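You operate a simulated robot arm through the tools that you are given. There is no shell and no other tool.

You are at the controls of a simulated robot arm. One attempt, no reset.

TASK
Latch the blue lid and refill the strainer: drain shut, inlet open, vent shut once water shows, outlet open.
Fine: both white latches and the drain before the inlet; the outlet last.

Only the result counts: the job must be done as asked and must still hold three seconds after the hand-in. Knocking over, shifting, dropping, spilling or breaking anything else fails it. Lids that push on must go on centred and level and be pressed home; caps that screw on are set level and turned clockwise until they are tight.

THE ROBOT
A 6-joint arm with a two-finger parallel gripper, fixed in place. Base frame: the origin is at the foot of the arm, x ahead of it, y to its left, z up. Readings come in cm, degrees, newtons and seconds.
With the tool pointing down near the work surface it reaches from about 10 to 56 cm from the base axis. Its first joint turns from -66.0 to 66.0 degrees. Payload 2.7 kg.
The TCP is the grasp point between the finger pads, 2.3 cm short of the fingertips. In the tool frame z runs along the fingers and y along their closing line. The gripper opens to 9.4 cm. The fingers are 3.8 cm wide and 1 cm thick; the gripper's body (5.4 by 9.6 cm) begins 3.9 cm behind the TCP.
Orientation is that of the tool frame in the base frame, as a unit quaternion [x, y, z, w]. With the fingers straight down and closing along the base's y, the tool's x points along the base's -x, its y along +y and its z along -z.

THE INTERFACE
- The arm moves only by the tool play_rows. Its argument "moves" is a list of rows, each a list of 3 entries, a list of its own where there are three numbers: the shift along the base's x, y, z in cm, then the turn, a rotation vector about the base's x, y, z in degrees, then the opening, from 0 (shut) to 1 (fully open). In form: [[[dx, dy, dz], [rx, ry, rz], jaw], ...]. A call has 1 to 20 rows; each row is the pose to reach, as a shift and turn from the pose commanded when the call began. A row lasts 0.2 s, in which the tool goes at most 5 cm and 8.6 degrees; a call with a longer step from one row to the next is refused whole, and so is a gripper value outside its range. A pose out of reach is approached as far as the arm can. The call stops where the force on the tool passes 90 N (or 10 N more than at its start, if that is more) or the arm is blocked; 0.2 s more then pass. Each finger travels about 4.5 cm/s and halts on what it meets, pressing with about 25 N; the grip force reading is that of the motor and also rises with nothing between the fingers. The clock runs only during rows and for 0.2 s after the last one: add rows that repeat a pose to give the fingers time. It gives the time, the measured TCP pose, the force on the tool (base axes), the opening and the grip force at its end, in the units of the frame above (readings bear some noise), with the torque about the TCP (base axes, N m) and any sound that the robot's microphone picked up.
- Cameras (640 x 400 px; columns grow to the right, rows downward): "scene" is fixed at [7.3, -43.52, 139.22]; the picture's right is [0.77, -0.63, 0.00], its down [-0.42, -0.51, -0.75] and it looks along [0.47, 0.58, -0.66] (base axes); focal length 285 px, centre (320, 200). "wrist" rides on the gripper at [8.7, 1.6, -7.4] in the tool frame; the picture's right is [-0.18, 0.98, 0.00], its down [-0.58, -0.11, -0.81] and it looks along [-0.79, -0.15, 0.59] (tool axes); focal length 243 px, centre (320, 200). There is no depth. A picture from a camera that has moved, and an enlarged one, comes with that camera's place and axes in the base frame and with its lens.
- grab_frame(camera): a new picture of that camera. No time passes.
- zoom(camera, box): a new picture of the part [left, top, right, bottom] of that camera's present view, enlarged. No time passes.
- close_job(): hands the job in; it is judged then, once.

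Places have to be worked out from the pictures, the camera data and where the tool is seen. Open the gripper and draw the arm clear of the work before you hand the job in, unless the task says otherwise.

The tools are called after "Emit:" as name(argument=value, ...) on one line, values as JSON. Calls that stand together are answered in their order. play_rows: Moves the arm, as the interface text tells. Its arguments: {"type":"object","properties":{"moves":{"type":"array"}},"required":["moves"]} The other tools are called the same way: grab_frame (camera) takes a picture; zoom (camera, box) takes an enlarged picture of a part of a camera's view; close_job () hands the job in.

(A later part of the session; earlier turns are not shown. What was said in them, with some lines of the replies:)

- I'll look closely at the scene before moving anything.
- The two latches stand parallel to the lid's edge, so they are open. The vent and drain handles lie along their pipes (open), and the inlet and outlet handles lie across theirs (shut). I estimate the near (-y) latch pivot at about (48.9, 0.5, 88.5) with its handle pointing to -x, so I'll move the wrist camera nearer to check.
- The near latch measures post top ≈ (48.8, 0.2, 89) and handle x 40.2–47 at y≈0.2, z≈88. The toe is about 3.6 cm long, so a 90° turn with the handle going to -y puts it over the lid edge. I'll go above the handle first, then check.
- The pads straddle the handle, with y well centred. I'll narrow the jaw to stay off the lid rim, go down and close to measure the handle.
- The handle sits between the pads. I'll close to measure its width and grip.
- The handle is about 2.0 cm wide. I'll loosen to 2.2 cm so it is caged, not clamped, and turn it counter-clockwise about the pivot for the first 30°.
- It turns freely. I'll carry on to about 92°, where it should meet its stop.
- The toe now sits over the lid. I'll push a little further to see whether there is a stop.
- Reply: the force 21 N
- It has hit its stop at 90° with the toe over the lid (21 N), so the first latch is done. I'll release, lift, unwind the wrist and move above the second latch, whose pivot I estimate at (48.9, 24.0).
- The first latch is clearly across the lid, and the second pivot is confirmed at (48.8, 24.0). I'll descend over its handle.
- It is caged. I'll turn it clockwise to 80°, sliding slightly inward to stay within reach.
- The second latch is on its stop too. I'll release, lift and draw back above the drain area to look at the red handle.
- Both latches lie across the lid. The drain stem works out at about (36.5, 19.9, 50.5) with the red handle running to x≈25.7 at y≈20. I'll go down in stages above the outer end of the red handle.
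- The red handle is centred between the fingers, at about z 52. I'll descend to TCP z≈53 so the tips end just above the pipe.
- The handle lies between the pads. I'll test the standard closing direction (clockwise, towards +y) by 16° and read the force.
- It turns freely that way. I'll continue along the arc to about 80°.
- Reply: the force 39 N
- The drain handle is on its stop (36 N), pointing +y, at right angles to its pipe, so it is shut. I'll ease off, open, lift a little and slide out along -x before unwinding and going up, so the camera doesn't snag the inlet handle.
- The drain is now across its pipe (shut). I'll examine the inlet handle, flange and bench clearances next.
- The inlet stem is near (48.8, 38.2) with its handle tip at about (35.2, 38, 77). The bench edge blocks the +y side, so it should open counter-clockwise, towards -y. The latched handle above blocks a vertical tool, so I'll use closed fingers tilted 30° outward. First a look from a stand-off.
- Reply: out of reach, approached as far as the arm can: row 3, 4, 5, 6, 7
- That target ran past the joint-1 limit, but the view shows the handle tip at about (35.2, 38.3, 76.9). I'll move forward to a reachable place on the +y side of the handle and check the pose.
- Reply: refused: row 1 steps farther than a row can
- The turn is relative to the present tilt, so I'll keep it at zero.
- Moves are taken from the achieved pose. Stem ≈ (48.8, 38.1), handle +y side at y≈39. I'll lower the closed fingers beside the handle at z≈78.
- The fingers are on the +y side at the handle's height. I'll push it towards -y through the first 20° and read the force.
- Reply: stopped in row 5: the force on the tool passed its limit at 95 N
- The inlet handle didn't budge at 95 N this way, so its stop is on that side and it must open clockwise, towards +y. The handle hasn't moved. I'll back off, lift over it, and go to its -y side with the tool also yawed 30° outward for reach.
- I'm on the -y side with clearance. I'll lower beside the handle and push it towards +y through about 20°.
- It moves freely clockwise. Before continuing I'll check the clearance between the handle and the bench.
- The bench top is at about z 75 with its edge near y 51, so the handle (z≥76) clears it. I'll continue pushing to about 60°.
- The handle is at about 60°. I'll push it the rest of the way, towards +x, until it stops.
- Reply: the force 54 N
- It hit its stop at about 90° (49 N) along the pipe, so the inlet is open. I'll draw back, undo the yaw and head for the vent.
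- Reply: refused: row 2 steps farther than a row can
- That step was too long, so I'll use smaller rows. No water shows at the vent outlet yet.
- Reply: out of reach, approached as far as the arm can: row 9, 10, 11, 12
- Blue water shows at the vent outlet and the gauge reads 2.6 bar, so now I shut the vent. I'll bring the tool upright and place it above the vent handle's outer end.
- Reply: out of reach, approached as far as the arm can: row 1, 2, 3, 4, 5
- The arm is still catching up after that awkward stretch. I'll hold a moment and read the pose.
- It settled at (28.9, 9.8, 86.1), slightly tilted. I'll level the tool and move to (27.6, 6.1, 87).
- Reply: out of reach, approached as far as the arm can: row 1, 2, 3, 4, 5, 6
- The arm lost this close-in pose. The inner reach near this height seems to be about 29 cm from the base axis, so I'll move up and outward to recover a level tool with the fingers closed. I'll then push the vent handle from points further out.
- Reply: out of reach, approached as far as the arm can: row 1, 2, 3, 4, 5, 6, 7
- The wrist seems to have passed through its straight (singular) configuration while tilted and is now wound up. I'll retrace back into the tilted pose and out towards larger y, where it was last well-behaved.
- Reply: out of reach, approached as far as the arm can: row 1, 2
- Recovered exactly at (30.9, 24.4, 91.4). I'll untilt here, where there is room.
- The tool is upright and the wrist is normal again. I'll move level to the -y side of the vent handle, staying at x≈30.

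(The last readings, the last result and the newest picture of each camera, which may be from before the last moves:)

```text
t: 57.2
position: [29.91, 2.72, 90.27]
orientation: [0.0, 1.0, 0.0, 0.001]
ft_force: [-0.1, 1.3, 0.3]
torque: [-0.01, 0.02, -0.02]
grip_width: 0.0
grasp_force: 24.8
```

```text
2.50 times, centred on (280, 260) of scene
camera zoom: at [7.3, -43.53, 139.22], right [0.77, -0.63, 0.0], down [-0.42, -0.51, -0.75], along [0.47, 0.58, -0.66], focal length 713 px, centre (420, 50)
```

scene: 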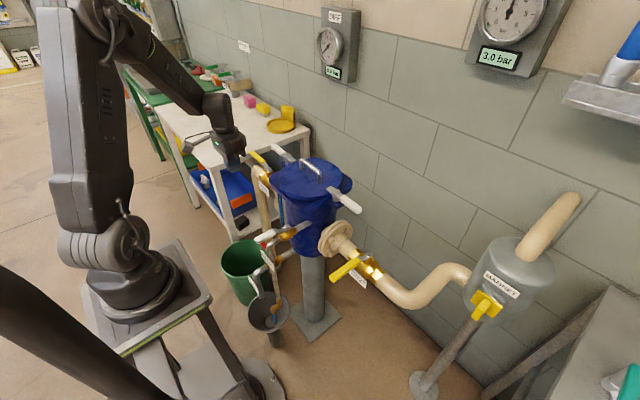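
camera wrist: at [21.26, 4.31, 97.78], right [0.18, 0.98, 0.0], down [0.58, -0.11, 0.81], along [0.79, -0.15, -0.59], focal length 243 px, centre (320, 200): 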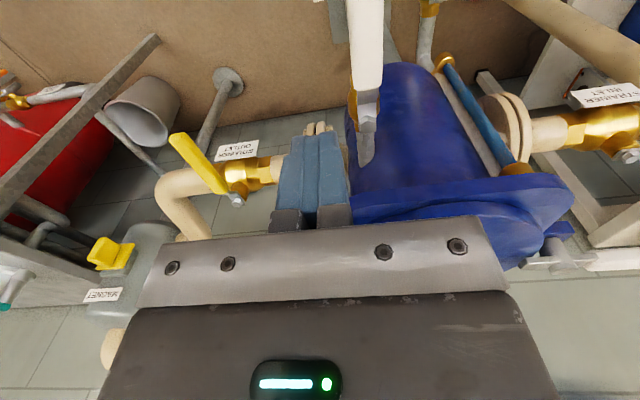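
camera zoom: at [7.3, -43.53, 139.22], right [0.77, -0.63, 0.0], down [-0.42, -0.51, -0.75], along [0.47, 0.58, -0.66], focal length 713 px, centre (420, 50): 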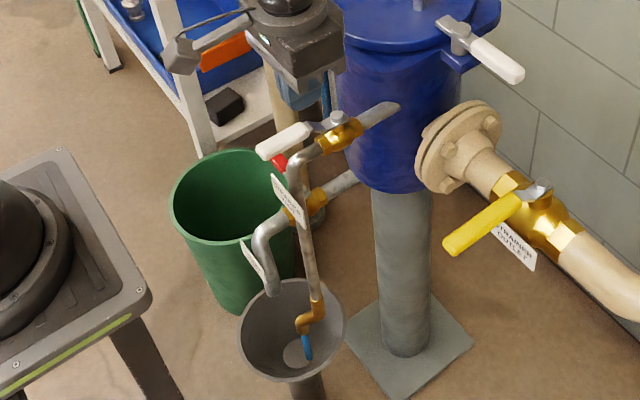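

Emit:
zoom(camera="wrist", box=[310, 0, 430, 180])

```text
2.22 times, centred on (370, 90) of wrist
camera zoom: at [21.26, 4.31, 97.78], right [0.18, 0.98, 0.0], down [0.58, -0.11, 0.81], along [0.79, -0.15, -0.59], focal length 539 px, centre (209, 444)
```

zoom: 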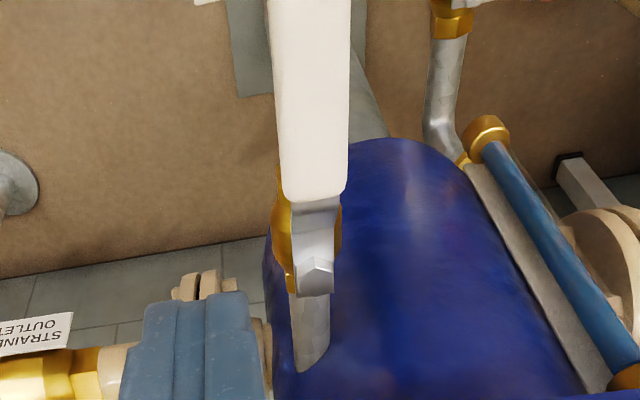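

Vent stem ≈ (35.2, 6.1), grip from x 25.7 to 31.1 with its -y side at y≈5.1. I'll descend beside it and test a clockwise push towards +y, as for the drain.

Emit:
play_rows(moves=[[[-0.5, 0, -3], [0, 0, 0], 0.0], [[-0.6, 0, -6], [0, 0, 0], 0.0], [[-0.7, 0, -9], [0, 0, 0], 0.0], [[-0.7, 0, -9], [0, 0, 0], 0.0], [[-0.7, 0.7, -9], [0, 0, 0], 0.0], [[-0.75, 1.4, -9], [0, 0, 0], 0.0], [[-0.8, 2.1, -9], [0, 0, 0], 0.0], [[-0.85, 2.6, -9], [0, 0, 0], 0.0]])

Emit:
grab_frame(camera="wrist")

Emit:
zoom(camera="scene", box=[210, 180, 350, 340])

```text
t: 58.8
position: [29.34, 4.12, 81.26]
orientation: [0.01, 1.0, -0.001, -0.002]
ft_force: [12.7, -42.3, -0.1]
torque: [-0.44, -0.15, 0.16]
grip_width: 0.0
grasp_force: 25.0
stopped in row 8: the force on the tool passed its limit at 104 N (the readings are from after the stop); the commanded pose is now the measured one
```

```text
taken
camera wrist: at [20.71, 5.99, 88.8], right [0.2, 0.98, 0.0], down [0.58, -0.12, 0.8], along [0.79, -0.17, -0.59], focal length 243 px, centre (320, 200)
```

wrist: 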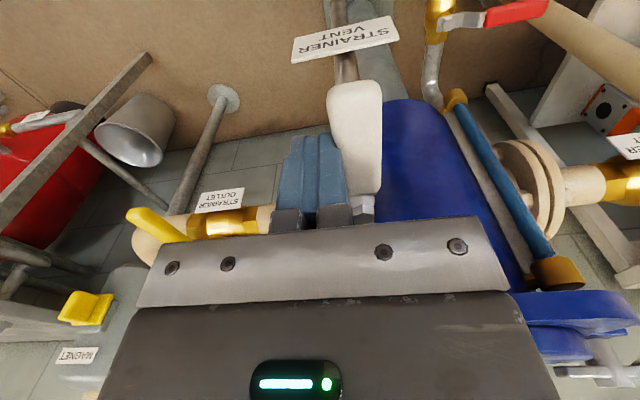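

```text
2.50 times, centred on (280, 260) of scene
camera zoom: at [7.33, -43.62, 139.19], right [0.77, -0.63, 0.0], down [-0.42, -0.51, -0.75], along [0.47, 0.58, -0.66], focal length 713 px, centre (420, 50)
```

zoom: 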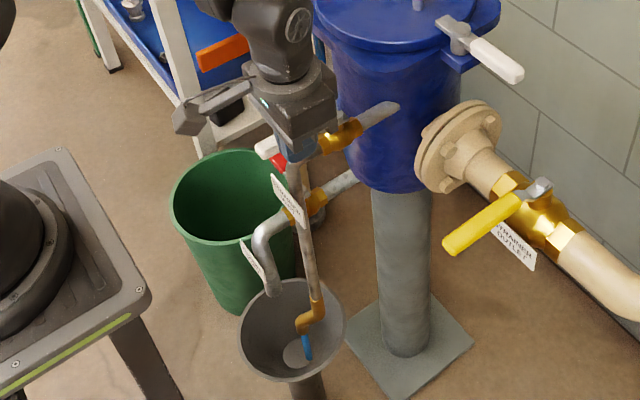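

The vent's stop is on that side (104 N, no movement), so it closes the other way, towards -y. I'll lift over to the handle's +y side.

Emit:
play_rows(moves=[[[0, -1, 0], [0, 0, 0], 0.0], [[0, -1, 3], [0, 0, 0.5], 0.0], [[0, -0.5, 6.5], [0.1, -0.2, 1.1], 0.0], [[0, 3, 6.5], [0.1, -0.2, 1.1], 0.0], [[0, 5.4, 6.5], [0.1, -0.2, 1.1], 0.0], [[0, 5.4, 3], [0.1, -0.2, 1.1], 0.0], [[0, 5.4, 0], [0.1, -0.2, 1.1], 0.0], [[0, 5.4, 0], [0.1, -0.2, 1.1], 0.0]])

Emit:
grab_frame(camera="wrist")

```text
t: 60.6
position: [29.46, 9.73, 81.31]
orientation: [-0.001, 1.0, 0.0, 0.001]
ft_force: [0.0, -0.7, 0.4]
torque: [-0.03, -0.03, 0.0]
grip_width: 0.03
grasp_force: 25.0
```

```text
taken
camera wrist: at [20.69, 11.38, 88.82], right [0.18, 0.98, 0.0], down [0.58, -0.11, 0.81], along [0.79, -0.15, -0.59], focal length 243 px, centre (320, 200)
```

wrist: 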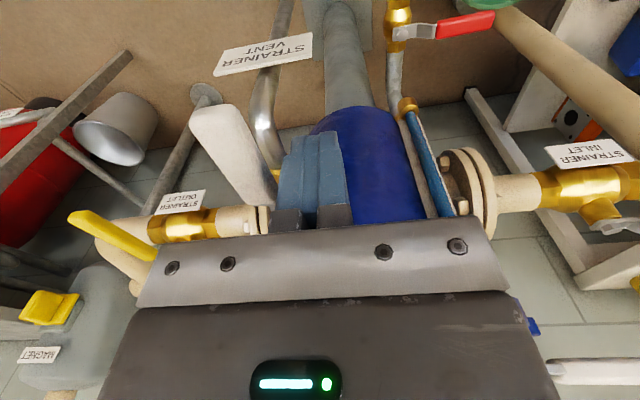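

I'm on the +y side now. I'll push the vent handle towards -y through about 45°.

Emit:
play_rows(moves=[[[-0.2, -0.9, 0], [0, 0, 0], 0.0], [[-0.3, -1.7, 0], [0, 0, 0], 0.0], [[-0.35, -2.3, 0], [0, 0, 0], 0.0], [[-0.4, -2.8, 0], [0, 0, 0], 0.0], [[-0.3, -3.4, 0], [0, 0, 0], 0.0], [[-0.2, -3.9, 0], [0, 0, 0], 0.0], [[0, -4.4, 0], [0, 0, 0], 0.0], [[0.3, -4.9, 0], [0, 0, 0], 0.0]])

Emit:
grab_frame(camera="wrist")

Emit:
zoom(camera="scene", box=[210, 180, 350, 340])

```text
t: 62.4
position: [29.63, 4.78, 81.35]
orientation: [-0.001, 1.0, 0.0, 0.001]
ft_force: [-6.1, 0.4, -0.6]
torque: [0.0, 0.11, -0.07]
grip_width: 0.0
grasp_force: 25.1
```

```text
taken
camera wrist: at [20.9, 6.52, 88.82], right [0.18, 0.98, 0.0], down [0.58, -0.11, 0.81], along [0.79, -0.15, -0.59], focal length 243 px, centre (320, 200)
```

wrist: 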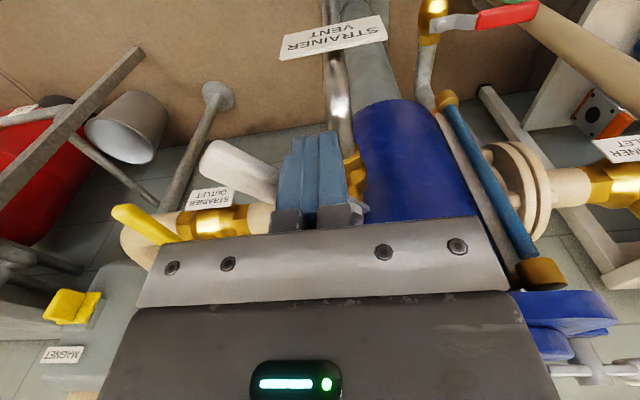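

```text
2.50 times, centred on (280, 260) of scene
camera zoom: at [7.29, -43.52, 139.22], right [0.77, -0.63, 0.0], down [-0.42, -0.51, -0.75], along [0.47, 0.58, -0.66], focal length 713 px, centre (420, 50)
```

zoom: 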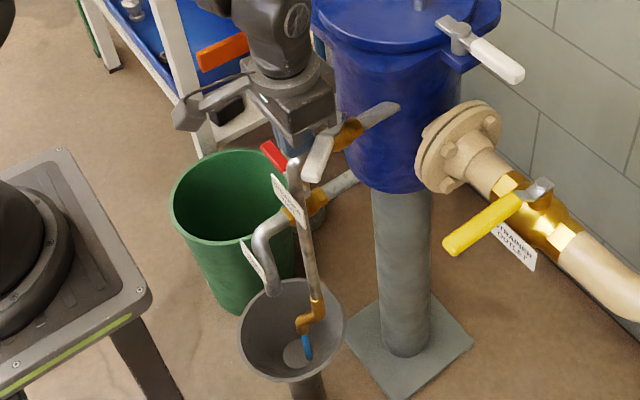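

The vent is swinging shut. I'll carry on to the stop.

Emit:
play_rows(moves=[[[0.35, -0.45, 0], [0, 0, 0], 0.0], [[0.73, -0.86, 0], [0, 0, 0], 0.0], [[1.2, -1.2, 0], [0, 0, 0], 0.0], [[1.65, -1.49, 0], [0, 0, 0], 0.0], [[2.2, -1.7, 0], [0, 0, 0], 0.0], [[2.7, -1.87, 0], [0, 0, 0], 0.0], [[3.0, -1.9, 0], [0, 0, 0], 0.0], [[3.25, -1.92, 0], [0, 0, 0], 0.0]])

Emit:
grab_frame(camera="wrist")

Emit:
grab_frame(camera="scene")

Emit:
zoom(camera="scene", box=[210, 180, 350, 340])

```text
t: 64.2
position: [32.72, 2.94, 81.44]
orientation: [-0.001, 1.0, 0.0, 0.0]
ft_force: [-5.8, 1.9, 2.4]
torque: [0.03, 0.08, 0.0]
grip_width: 0.02
grasp_force: 25.0
```

```text
taken
camera wrist: at [24.11, 4.63, 88.82], right [0.18, 0.98, 0.0], down [0.58, -0.11, 0.81], along [0.79, -0.15, -0.59], focal length 243 px, centre (320, 200)
```

wrist: 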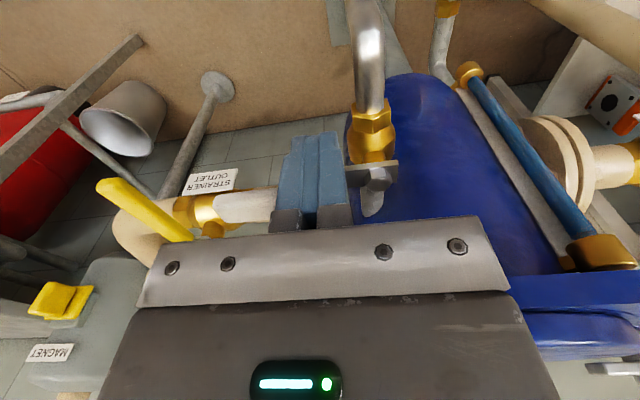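

```text
taken
```

scene: 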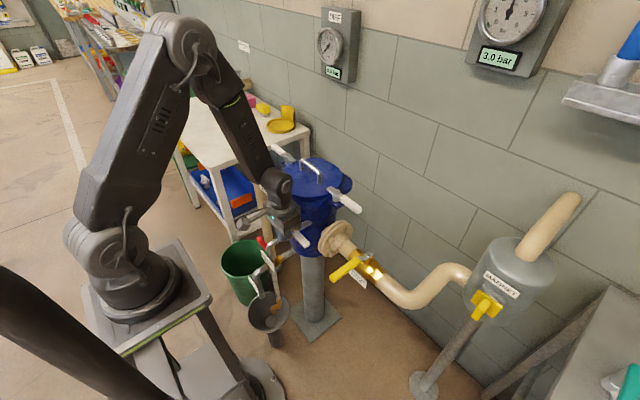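

```text
2.50 times, centred on (280, 260) of scene
camera zoom: at [7.29, -43.52, 139.22], right [0.77, -0.63, 0.0], down [-0.42, -0.51, -0.75], along [0.47, 0.58, -0.66], focal length 713 px, centre (420, 50)
```

zoom: 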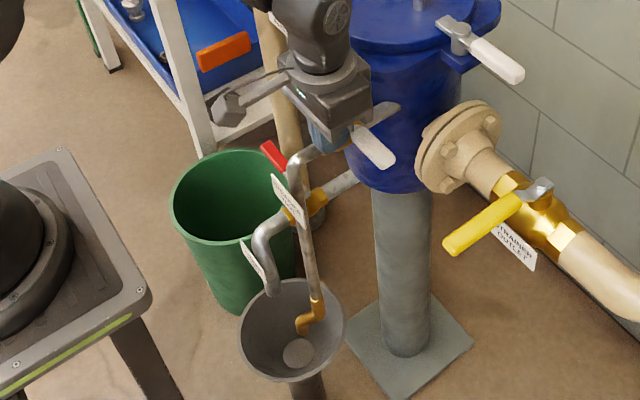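

The water has stopped. I'll press slightly further to be sure the handle is on its stop.

Emit:
play_rows(moves=[[[0.3, 0, 0], [0, 0, 0], 0.0], [[0.6, 0, 0], [0, 0, 0], 0.0], [[0.6, 0, 0], [0, 0, 0], 0.0]])

Emit:
zoom(camera="wrist", box=[260, 80, 460, 230])

```text
t: 65.0
position: [32.95, 2.96, 81.13]
orientation: [-0.001, 1.0, -0.002, -0.007]
ft_force: [-31.7, 8.2, 9.0]
torque: [0.35, 0.29, 0.21]
grip_width: 0.0
grasp_force: 25.2
```

```text
2.67 times, centred on (360, 155) of wrist
camera zoom: at [24.28, 4.58, 88.79], right [0.18, 0.98, -0.01], down [0.59, -0.11, 0.8], along [0.78, -0.15, -0.6], focal length 647 px, centre (213, 320)
```

zoom: 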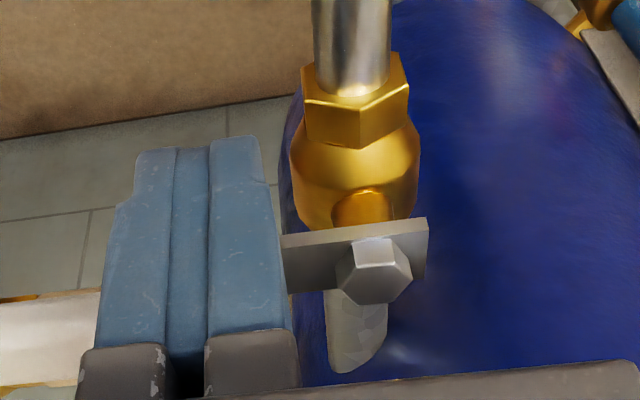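

The vent is hard on its stop (32 N), square across its pipe. I'll back off, lift, and move above the +y side of the outlet handle.

Emit:
play_rows(moves=[[[-1.5, 0, 0], [0, 0, 0], 0.0], [[-1.8, 0, 4], [0, 0, 0], 0.0], [[-1.8, -1, 8.5], [0, 0, 0], 0.0], [[1, -4.5, 9], [0, 0, 0], 0.0], [[4, -8, 9], [0, 0, 0], 0.0], [[6, -11, 9], [0, 0, 0], 0.0], [[6.3, -13.2, 9], [0, 0, 0], 0.0], [[6.3, -13.2, 9], [0, 0, 0], 0.0]])

Emit:
grab_frame(camera="wrist")

Emit:
grab_frame(camera="scene")

Emit:
zoom(camera="scene", box=[220, 140, 380, 260])

Emit:
zoom(camera="scene", box=[300, 0, 560, 120])

```text
t: 66.8
position: [39.88, -10.3, 90.14]
orientation: [-0.001, 1.0, 0.0, 0.001]
ft_force: [-0.4, 0.4, 0.4]
torque: [0.0, 0.02, 0.0]
grip_width: 0.0
grasp_force: 24.9
```

```text
taken
camera wrist: at [31.13, -8.63, 97.63], right [0.18, 0.98, 0.0], down [0.58, -0.11, 0.81], along [0.79, -0.15, -0.59], focal length 243 px, centre (320, 200)
```

wrist: 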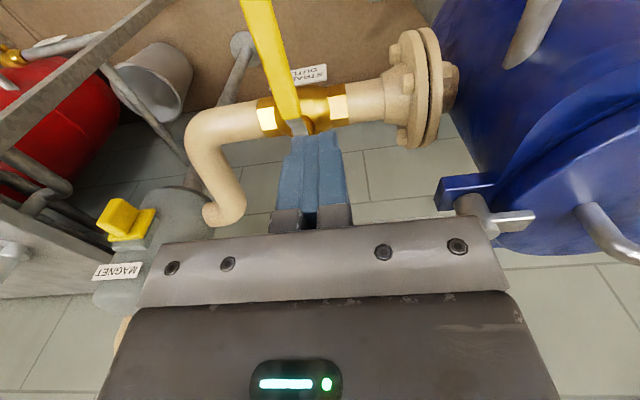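

```text
taken
```

scene: 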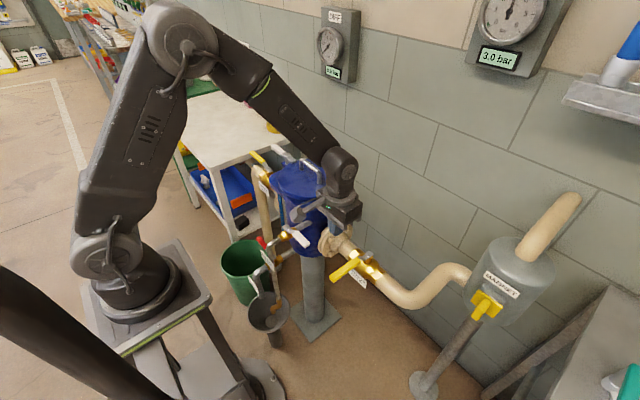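

```text
3.33 times, centred on (300, 200) of scene
camera zoom: at [7.3, -43.53, 139.22], right [0.77, -0.63, 0.0], down [-0.42, -0.51, -0.75], along [0.47, 0.58, -0.66], focal length 950 px, centre (387, 200)
```

zoom: 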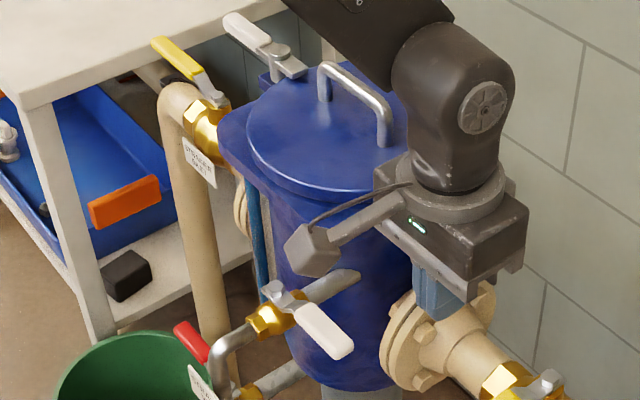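

```text
2.46 times, centred on (430, 60) of scene
camera zoom: at [7.3, -43.53, 139.22], right [0.77, -0.63, 0.0], down [-0.42, -0.51, -0.75], along [0.47, 0.58, -0.66], focal length 702 px, centre (49, 545)
```

zoom: 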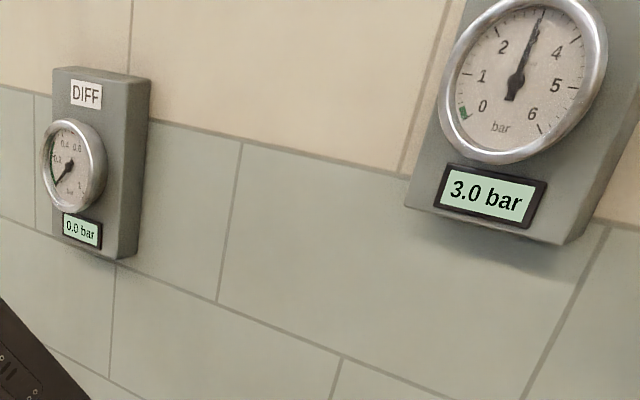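

The gauge reads 3.0 bar with all previous handles as intended. The outlet handle's +y side is at y≈-12.8, so I'll descend beside it and test a push towards -y (away from the vessel).

Emit:
play_rows(moves=[[[0, 0, -4], [0, 0, 0], 0.0], [[0, 0, -8], [0, 0, 0], 0.0], [[0, 0, -11], [0, 0, 0], 0.0], [[0, 0, -12.4], [0, 0, 0], 0.0], [[0, 0, -12.4], [0, 0, 0], 0.0], [[0, -0.8, -12.4], [0, 0, 0], 0.0], [[0, -1.5, -12.4], [0, 0, 0], 0.0], [[0, -2.2, -12.4], [0, 0, 0], 0.0], [[0, -2.9, -12.4], [0, 0, 0], 0.0], [[0, -3.4, -12.4], [0, 0, 0], 0.0]])

Emit:
grab_frame(camera="wrist")

Emit:
zoom(camera="scene", box=[280, 180, 440, 300])

```text
t: 69.0
position: [39.72, -13.61, 77.79]
orientation: [-0.001, 1.0, 0.0, 0.001]
ft_force: [-2.3, 1.7, 1.3]
torque: [-0.01, 0.05, 0.03]
grip_width: 0.0
grasp_force: 25.5
```

```text
taken
camera wrist: at [31.11, -11.96, 85.38], right [0.18, 0.98, 0.0], down [0.58, -0.11, 0.81], along [0.79, -0.15, -0.59], focal length 243 px, centre (320, 200)
```

wrist: 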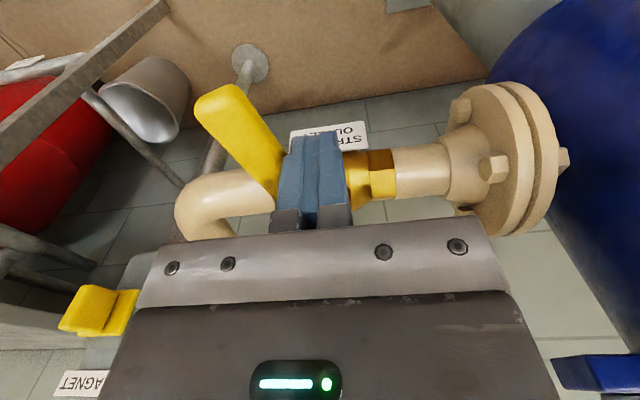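

```text
3.33 times, centred on (360, 240) of scene
camera zoom: at [7.3, -43.52, 139.22], right [0.77, -0.63, 0.0], down [-0.42, -0.51, -0.75], along [0.47, 0.58, -0.66], focal length 950 px, centre (187, 67)
```

zoom: 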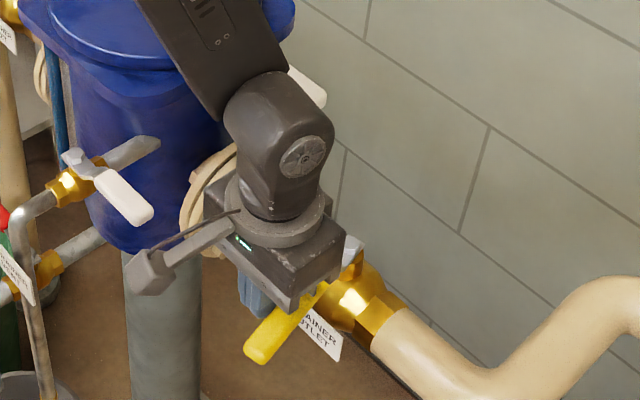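

The outlet handle turns that way. I'll push it on round to its stop.

Emit:
play_rows(moves=[[[0.2, -0.9, 0], [0, 0, 0], 0.0], [[0.45, -1.75, 0], [0, 0, 0], 0.0], [[0.9, -2.55, 0], [0, 0, 0], 0.0], [[1.4, -3.3, 0], [0, 0, 0], 0.0], [[2.0, -4.0, 0], [0, 0, 0], 0.0], [[2.7, -4.6, 0], [0, 0, 0], 0.0], [[3.5, -5.1, 0], [0, 0, 0], 0.0], [[4.3, -5.5, 0], [0, 0, 0], 0.0], [[5.2, -5.8, 0], [0, 0, 0], 0.0], [[6.05, -6.0, 0], [0, 0, 0], 0.0], [[6.5, -6.05, 0], [0, 0, 0], 0.0]])

Emit:
grab_frame(camera="wrist")

Emit:
grab_frame(camera="scene")

```text
t: 71.4
position: [46.01, -19.63, 77.68]
orientation: [-0.001, 1.0, 0.001, -0.002]
ft_force: [-15.6, 1.1, 6.0]
torque: [0.05, -0.03, 0.02]
grip_width: 0.0
grasp_force: 25.0
```

```text
taken
camera wrist: at [37.43, -18.0, 85.3], right [0.18, 0.98, 0.0], down [0.58, -0.11, 0.8], along [0.79, -0.15, -0.6], focal length 243 px, centre (320, 200)
```

wrist: 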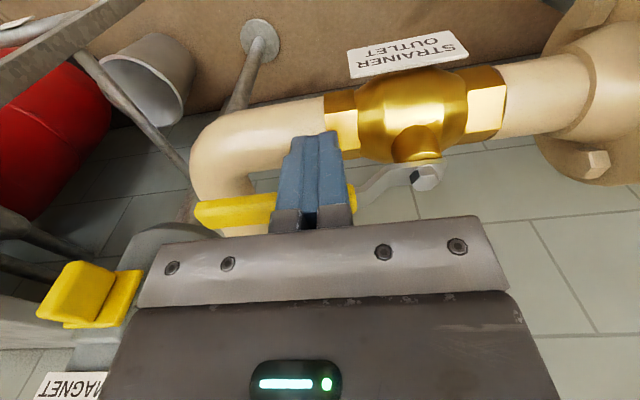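

```text
taken
```

scene: 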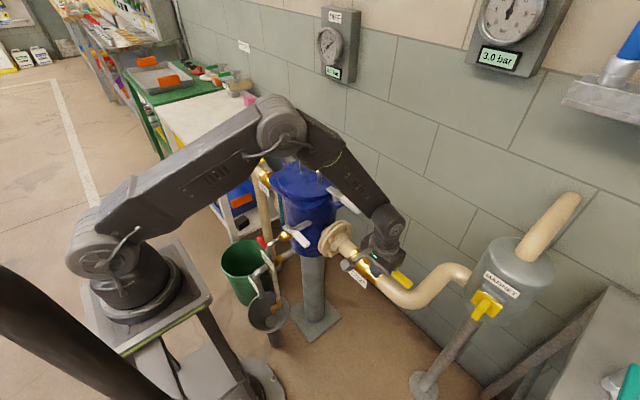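

It's along the pipe with 16 N contact. I'll press a little more to confirm the stop, then check.

Emit:
play_rows(moves=[[[0.3, 0, 0], [0, 0, 0], 0.0], [[0.6, 0, 0], [0, 0, 0], 0.0], [[0.6, 0, 0], [0, 0, 0], 0.0]])

Emit:
zoom(camera="scene", box=[300, 0, 560, 120])

```text
t: 72.2
position: [46.16, -19.68, 77.66]
orientation: [0.0, 1.0, 0.004, -0.009]
ft_force: [-47.5, -5.6, 17.8]
torque: [0.11, -0.11, -0.05]
grip_width: 0.0
grasp_force: 24.3
```

```text
2.46 times, centred on (430, 60) of scene
camera zoom: at [7.17, -43.53, 139.23], right [0.77, -0.63, 0.0], down [-0.42, -0.51, -0.75], along [0.47, 0.58, -0.66], focal length 702 px, centre (49, 545)
```

zoom: 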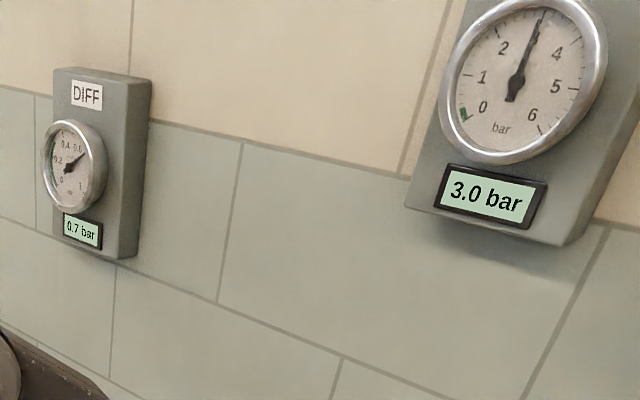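

It's firmly on its stop (48 N) and the DIFF gauge now shows flow. I'll back off, lift clear with the gripper open, and inspect everything.

Emit:
play_rows(moves=[[[-2.5, 0, 0], [0, 0, 0], 0.0], [[-4, 0, 3.5], [0, 0, 0], 0.1], [[-6, 0.5, 8], [0, 0, 0], 0.3], [[-8, 1, 12], [0, 0, 0], 0.5], [[-10, 1.5, 16], [0, 0, 0], 0.7], [[-12, 2, 20], [0, 0, 0], 0.8], [[-13, 2, 24], [0, 0, 0], 0.8], [[-14, 2, 27], [0, 0, 0], 0.8], [[-14, 2, 27], [0, 0, 0], 0.8], [[-14, 2, 27], [0, 0, 0], 0.8]])

Emit:
grab_frame(camera="scene")

Emit:
zoom(camera="scene", box=[220, 140, 400, 290])

Emit:
zoom(camera="scene", box=[210, 220, 330, 340])

Emit:
zoom(camera="scene", box=[300, 0, 560, 120])

Emit:
zoom(camera="scene", box=[330, 220, 530, 340])

```text
t: 74.4
position: [33.08, -17.59, 104.82]
orientation: [-0.001, 1.0, 0.001, 0.001]
ft_force: [0.4, 0.0, -0.9]
torque: [0.0, -0.03, 0.0]
grip_width: 7.55
grasp_force: 0.0
```

```text
taken
```

scene: 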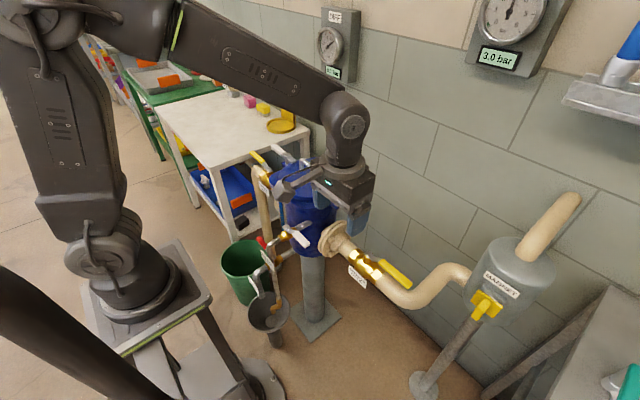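

```text
2.67 times, centred on (310, 215) of scene
camera zoom: at [7.3, -43.52, 139.22], right [0.77, -0.63, 0.0], down [-0.42, -0.51, -0.75], along [0.47, 0.58, -0.66], focal length 760 px, centre (347, 160)
```

zoom: 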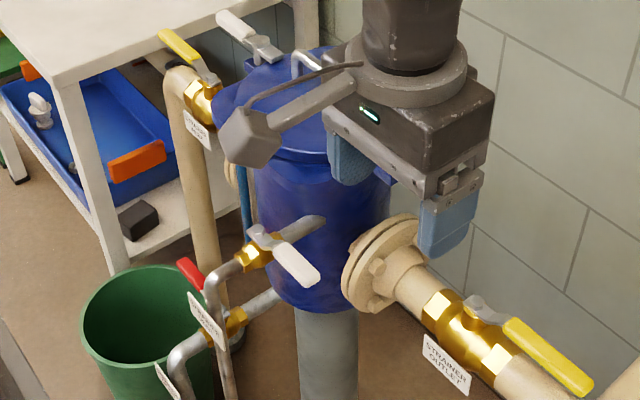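

```text
3.33 times, centred on (270, 280) of scene
camera zoom: at [7.3, -43.52, 139.22], right [0.77, -0.63, 0.0], down [-0.42, -0.51, -0.75], along [0.47, 0.58, -0.66], focal length 950 px, centre (487, -67)
```

zoom: 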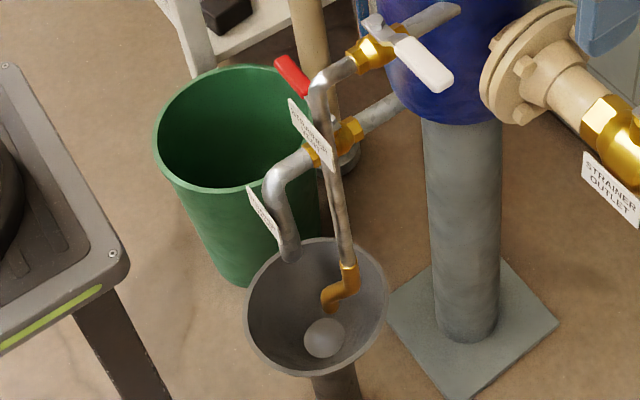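

```text
2.46 times, centred on (430, 60) of scene
camera zoom: at [7.3, -43.52, 139.22], right [0.77, -0.63, 0.0], down [-0.42, -0.51, -0.75], along [0.47, 0.58, -0.66], focal length 702 px, centre (49, 545)
```

zoom: 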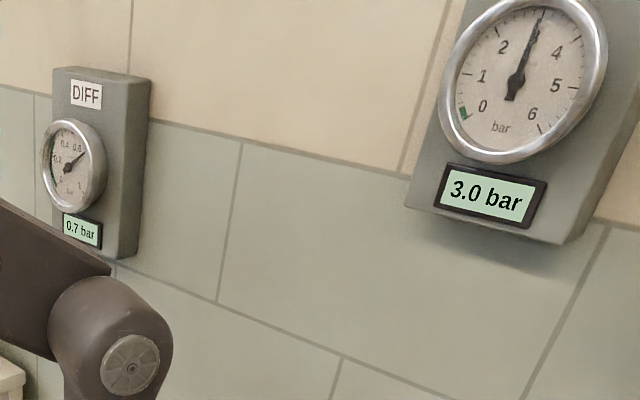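

```text
3.20 times, centred on (430, 280) of scene
camera zoom: at [7.3, -43.52, 139.22], right [0.77, -0.63, 0.0], down [-0.42, -0.51, -0.75], along [0.47, 0.58, -0.66], focal length 912 px, centre (-32, -56)
```

zoom: 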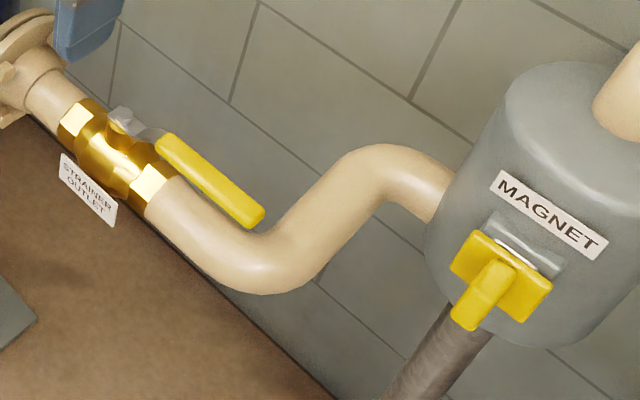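

All valves look right, nothing drips, and the pressure holds at 3.0 bar. I'll draw the arm further up and away, then check the latches and lid before handing in.

Emit:
play_rows(moves=[[[-1, 0, 4], [0, 0, 0], 0.8], [[-2, 0, 8], [0, 0, 0], 0.8], [[-3, -3, 10], [0, 0, 0], 0.8], [[-4, -6, 11], [0, 0, 0], 0.8], [[-4, -8, 12], [0, 0, 0], 0.8], [[-4, -8, 12], [0, 0, 0], 0.8]])

Emit:
grab_frame(camera="scene")

Emit:
grab_frame(camera="wrist")

Emit:
zoom(camera="scene", box=[220, 130, 400, 260])

```text
t: 75.8
position: [28.68, -25.64, 116.94]
orientation: [-0.001, 1.0, 0.0, 0.001]
ft_force: [-0.4, -0.4, 0.6]
torque: [0.0, -0.01, 0.01]
grip_width: 7.52
grasp_force: 0.1
```

```text
taken
```

scene: 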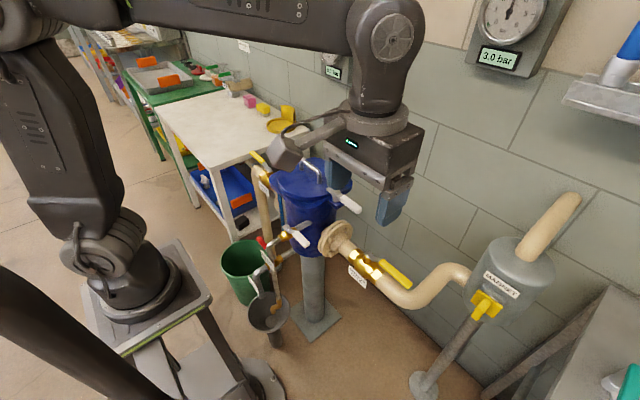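

```text
taken
camera wrist: at [20.12, -24.1, 124.37], right [0.18, 0.98, 0.0], down [0.58, -0.11, 0.81], along [0.79, -0.15, -0.59], focal length 243 px, centre (320, 200)
```

wrist: 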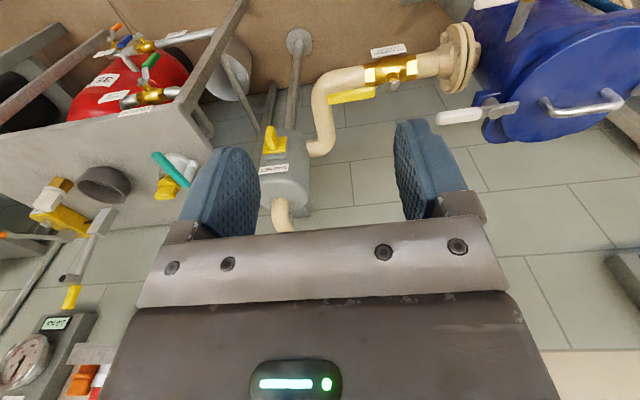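

```text
3.08 times, centred on (310, 195) of scene
camera zoom: at [7.3, -43.53, 139.22], right [0.77, -0.63, 0.0], down [-0.42, -0.51, -0.75], along [0.47, 0.58, -0.66], focal length 877 px, centre (351, 215)
```

zoom: 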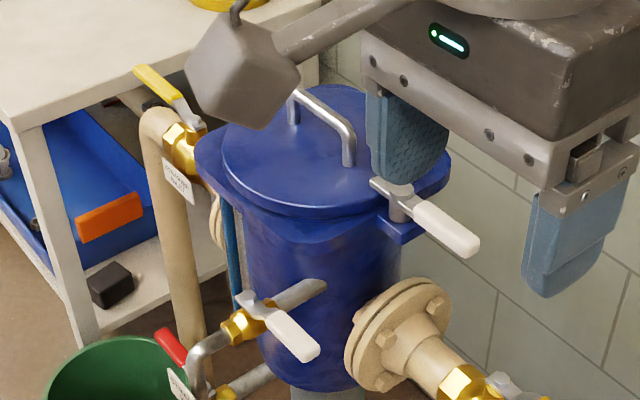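

Both latches lie across the lid. Drain and vent are shut, inlet and outlet are open, the pressure holds at 3.0 bar, and the arm is clear with the gripper open. I'm handing in.

Emit:
close_job()

```text
The job is handed in.
```

The blue lid is latched and the strainer is refilled and back in service. I handed the job in with the arm clear and the gripper open.

| Item | State | Check |
|---|---|---|
| White latches (both) | Latched | Toes lie across the lid, both on their stops |
| Drain | Shut | Handle square across its pipe, on its stop |
| Inlet | Open | Handle along its pipe, on its stop |
| Vent | Shut | Closed after water showed at its outlet; the stream stopped |
| Outlet | Open | Opened last; handle along its pipe, on its stop |

- **Order:** I did the latches first, then drain, inlet, vent and outlet, as you asked.
- **Readings:** the gauge held at 3.0 bar after the outlet opened. The DIFF gauge rose from 0.0 to 0.7 bar. I couldn't tell whether 0.7 bar is normal for this strainer.
- **Wrong-way pushes:** I first pushed the inlet and vent handles against their stops, about 95 N and 104 N, before finding which way they turn. Neither moved, and I saw no damage.
- **Vent delay:** the arm's wrist got into an awkward position before I reached the vent. The vent ran into the funnel for about 15 seconds before I shut it, and I saw nothing spill.
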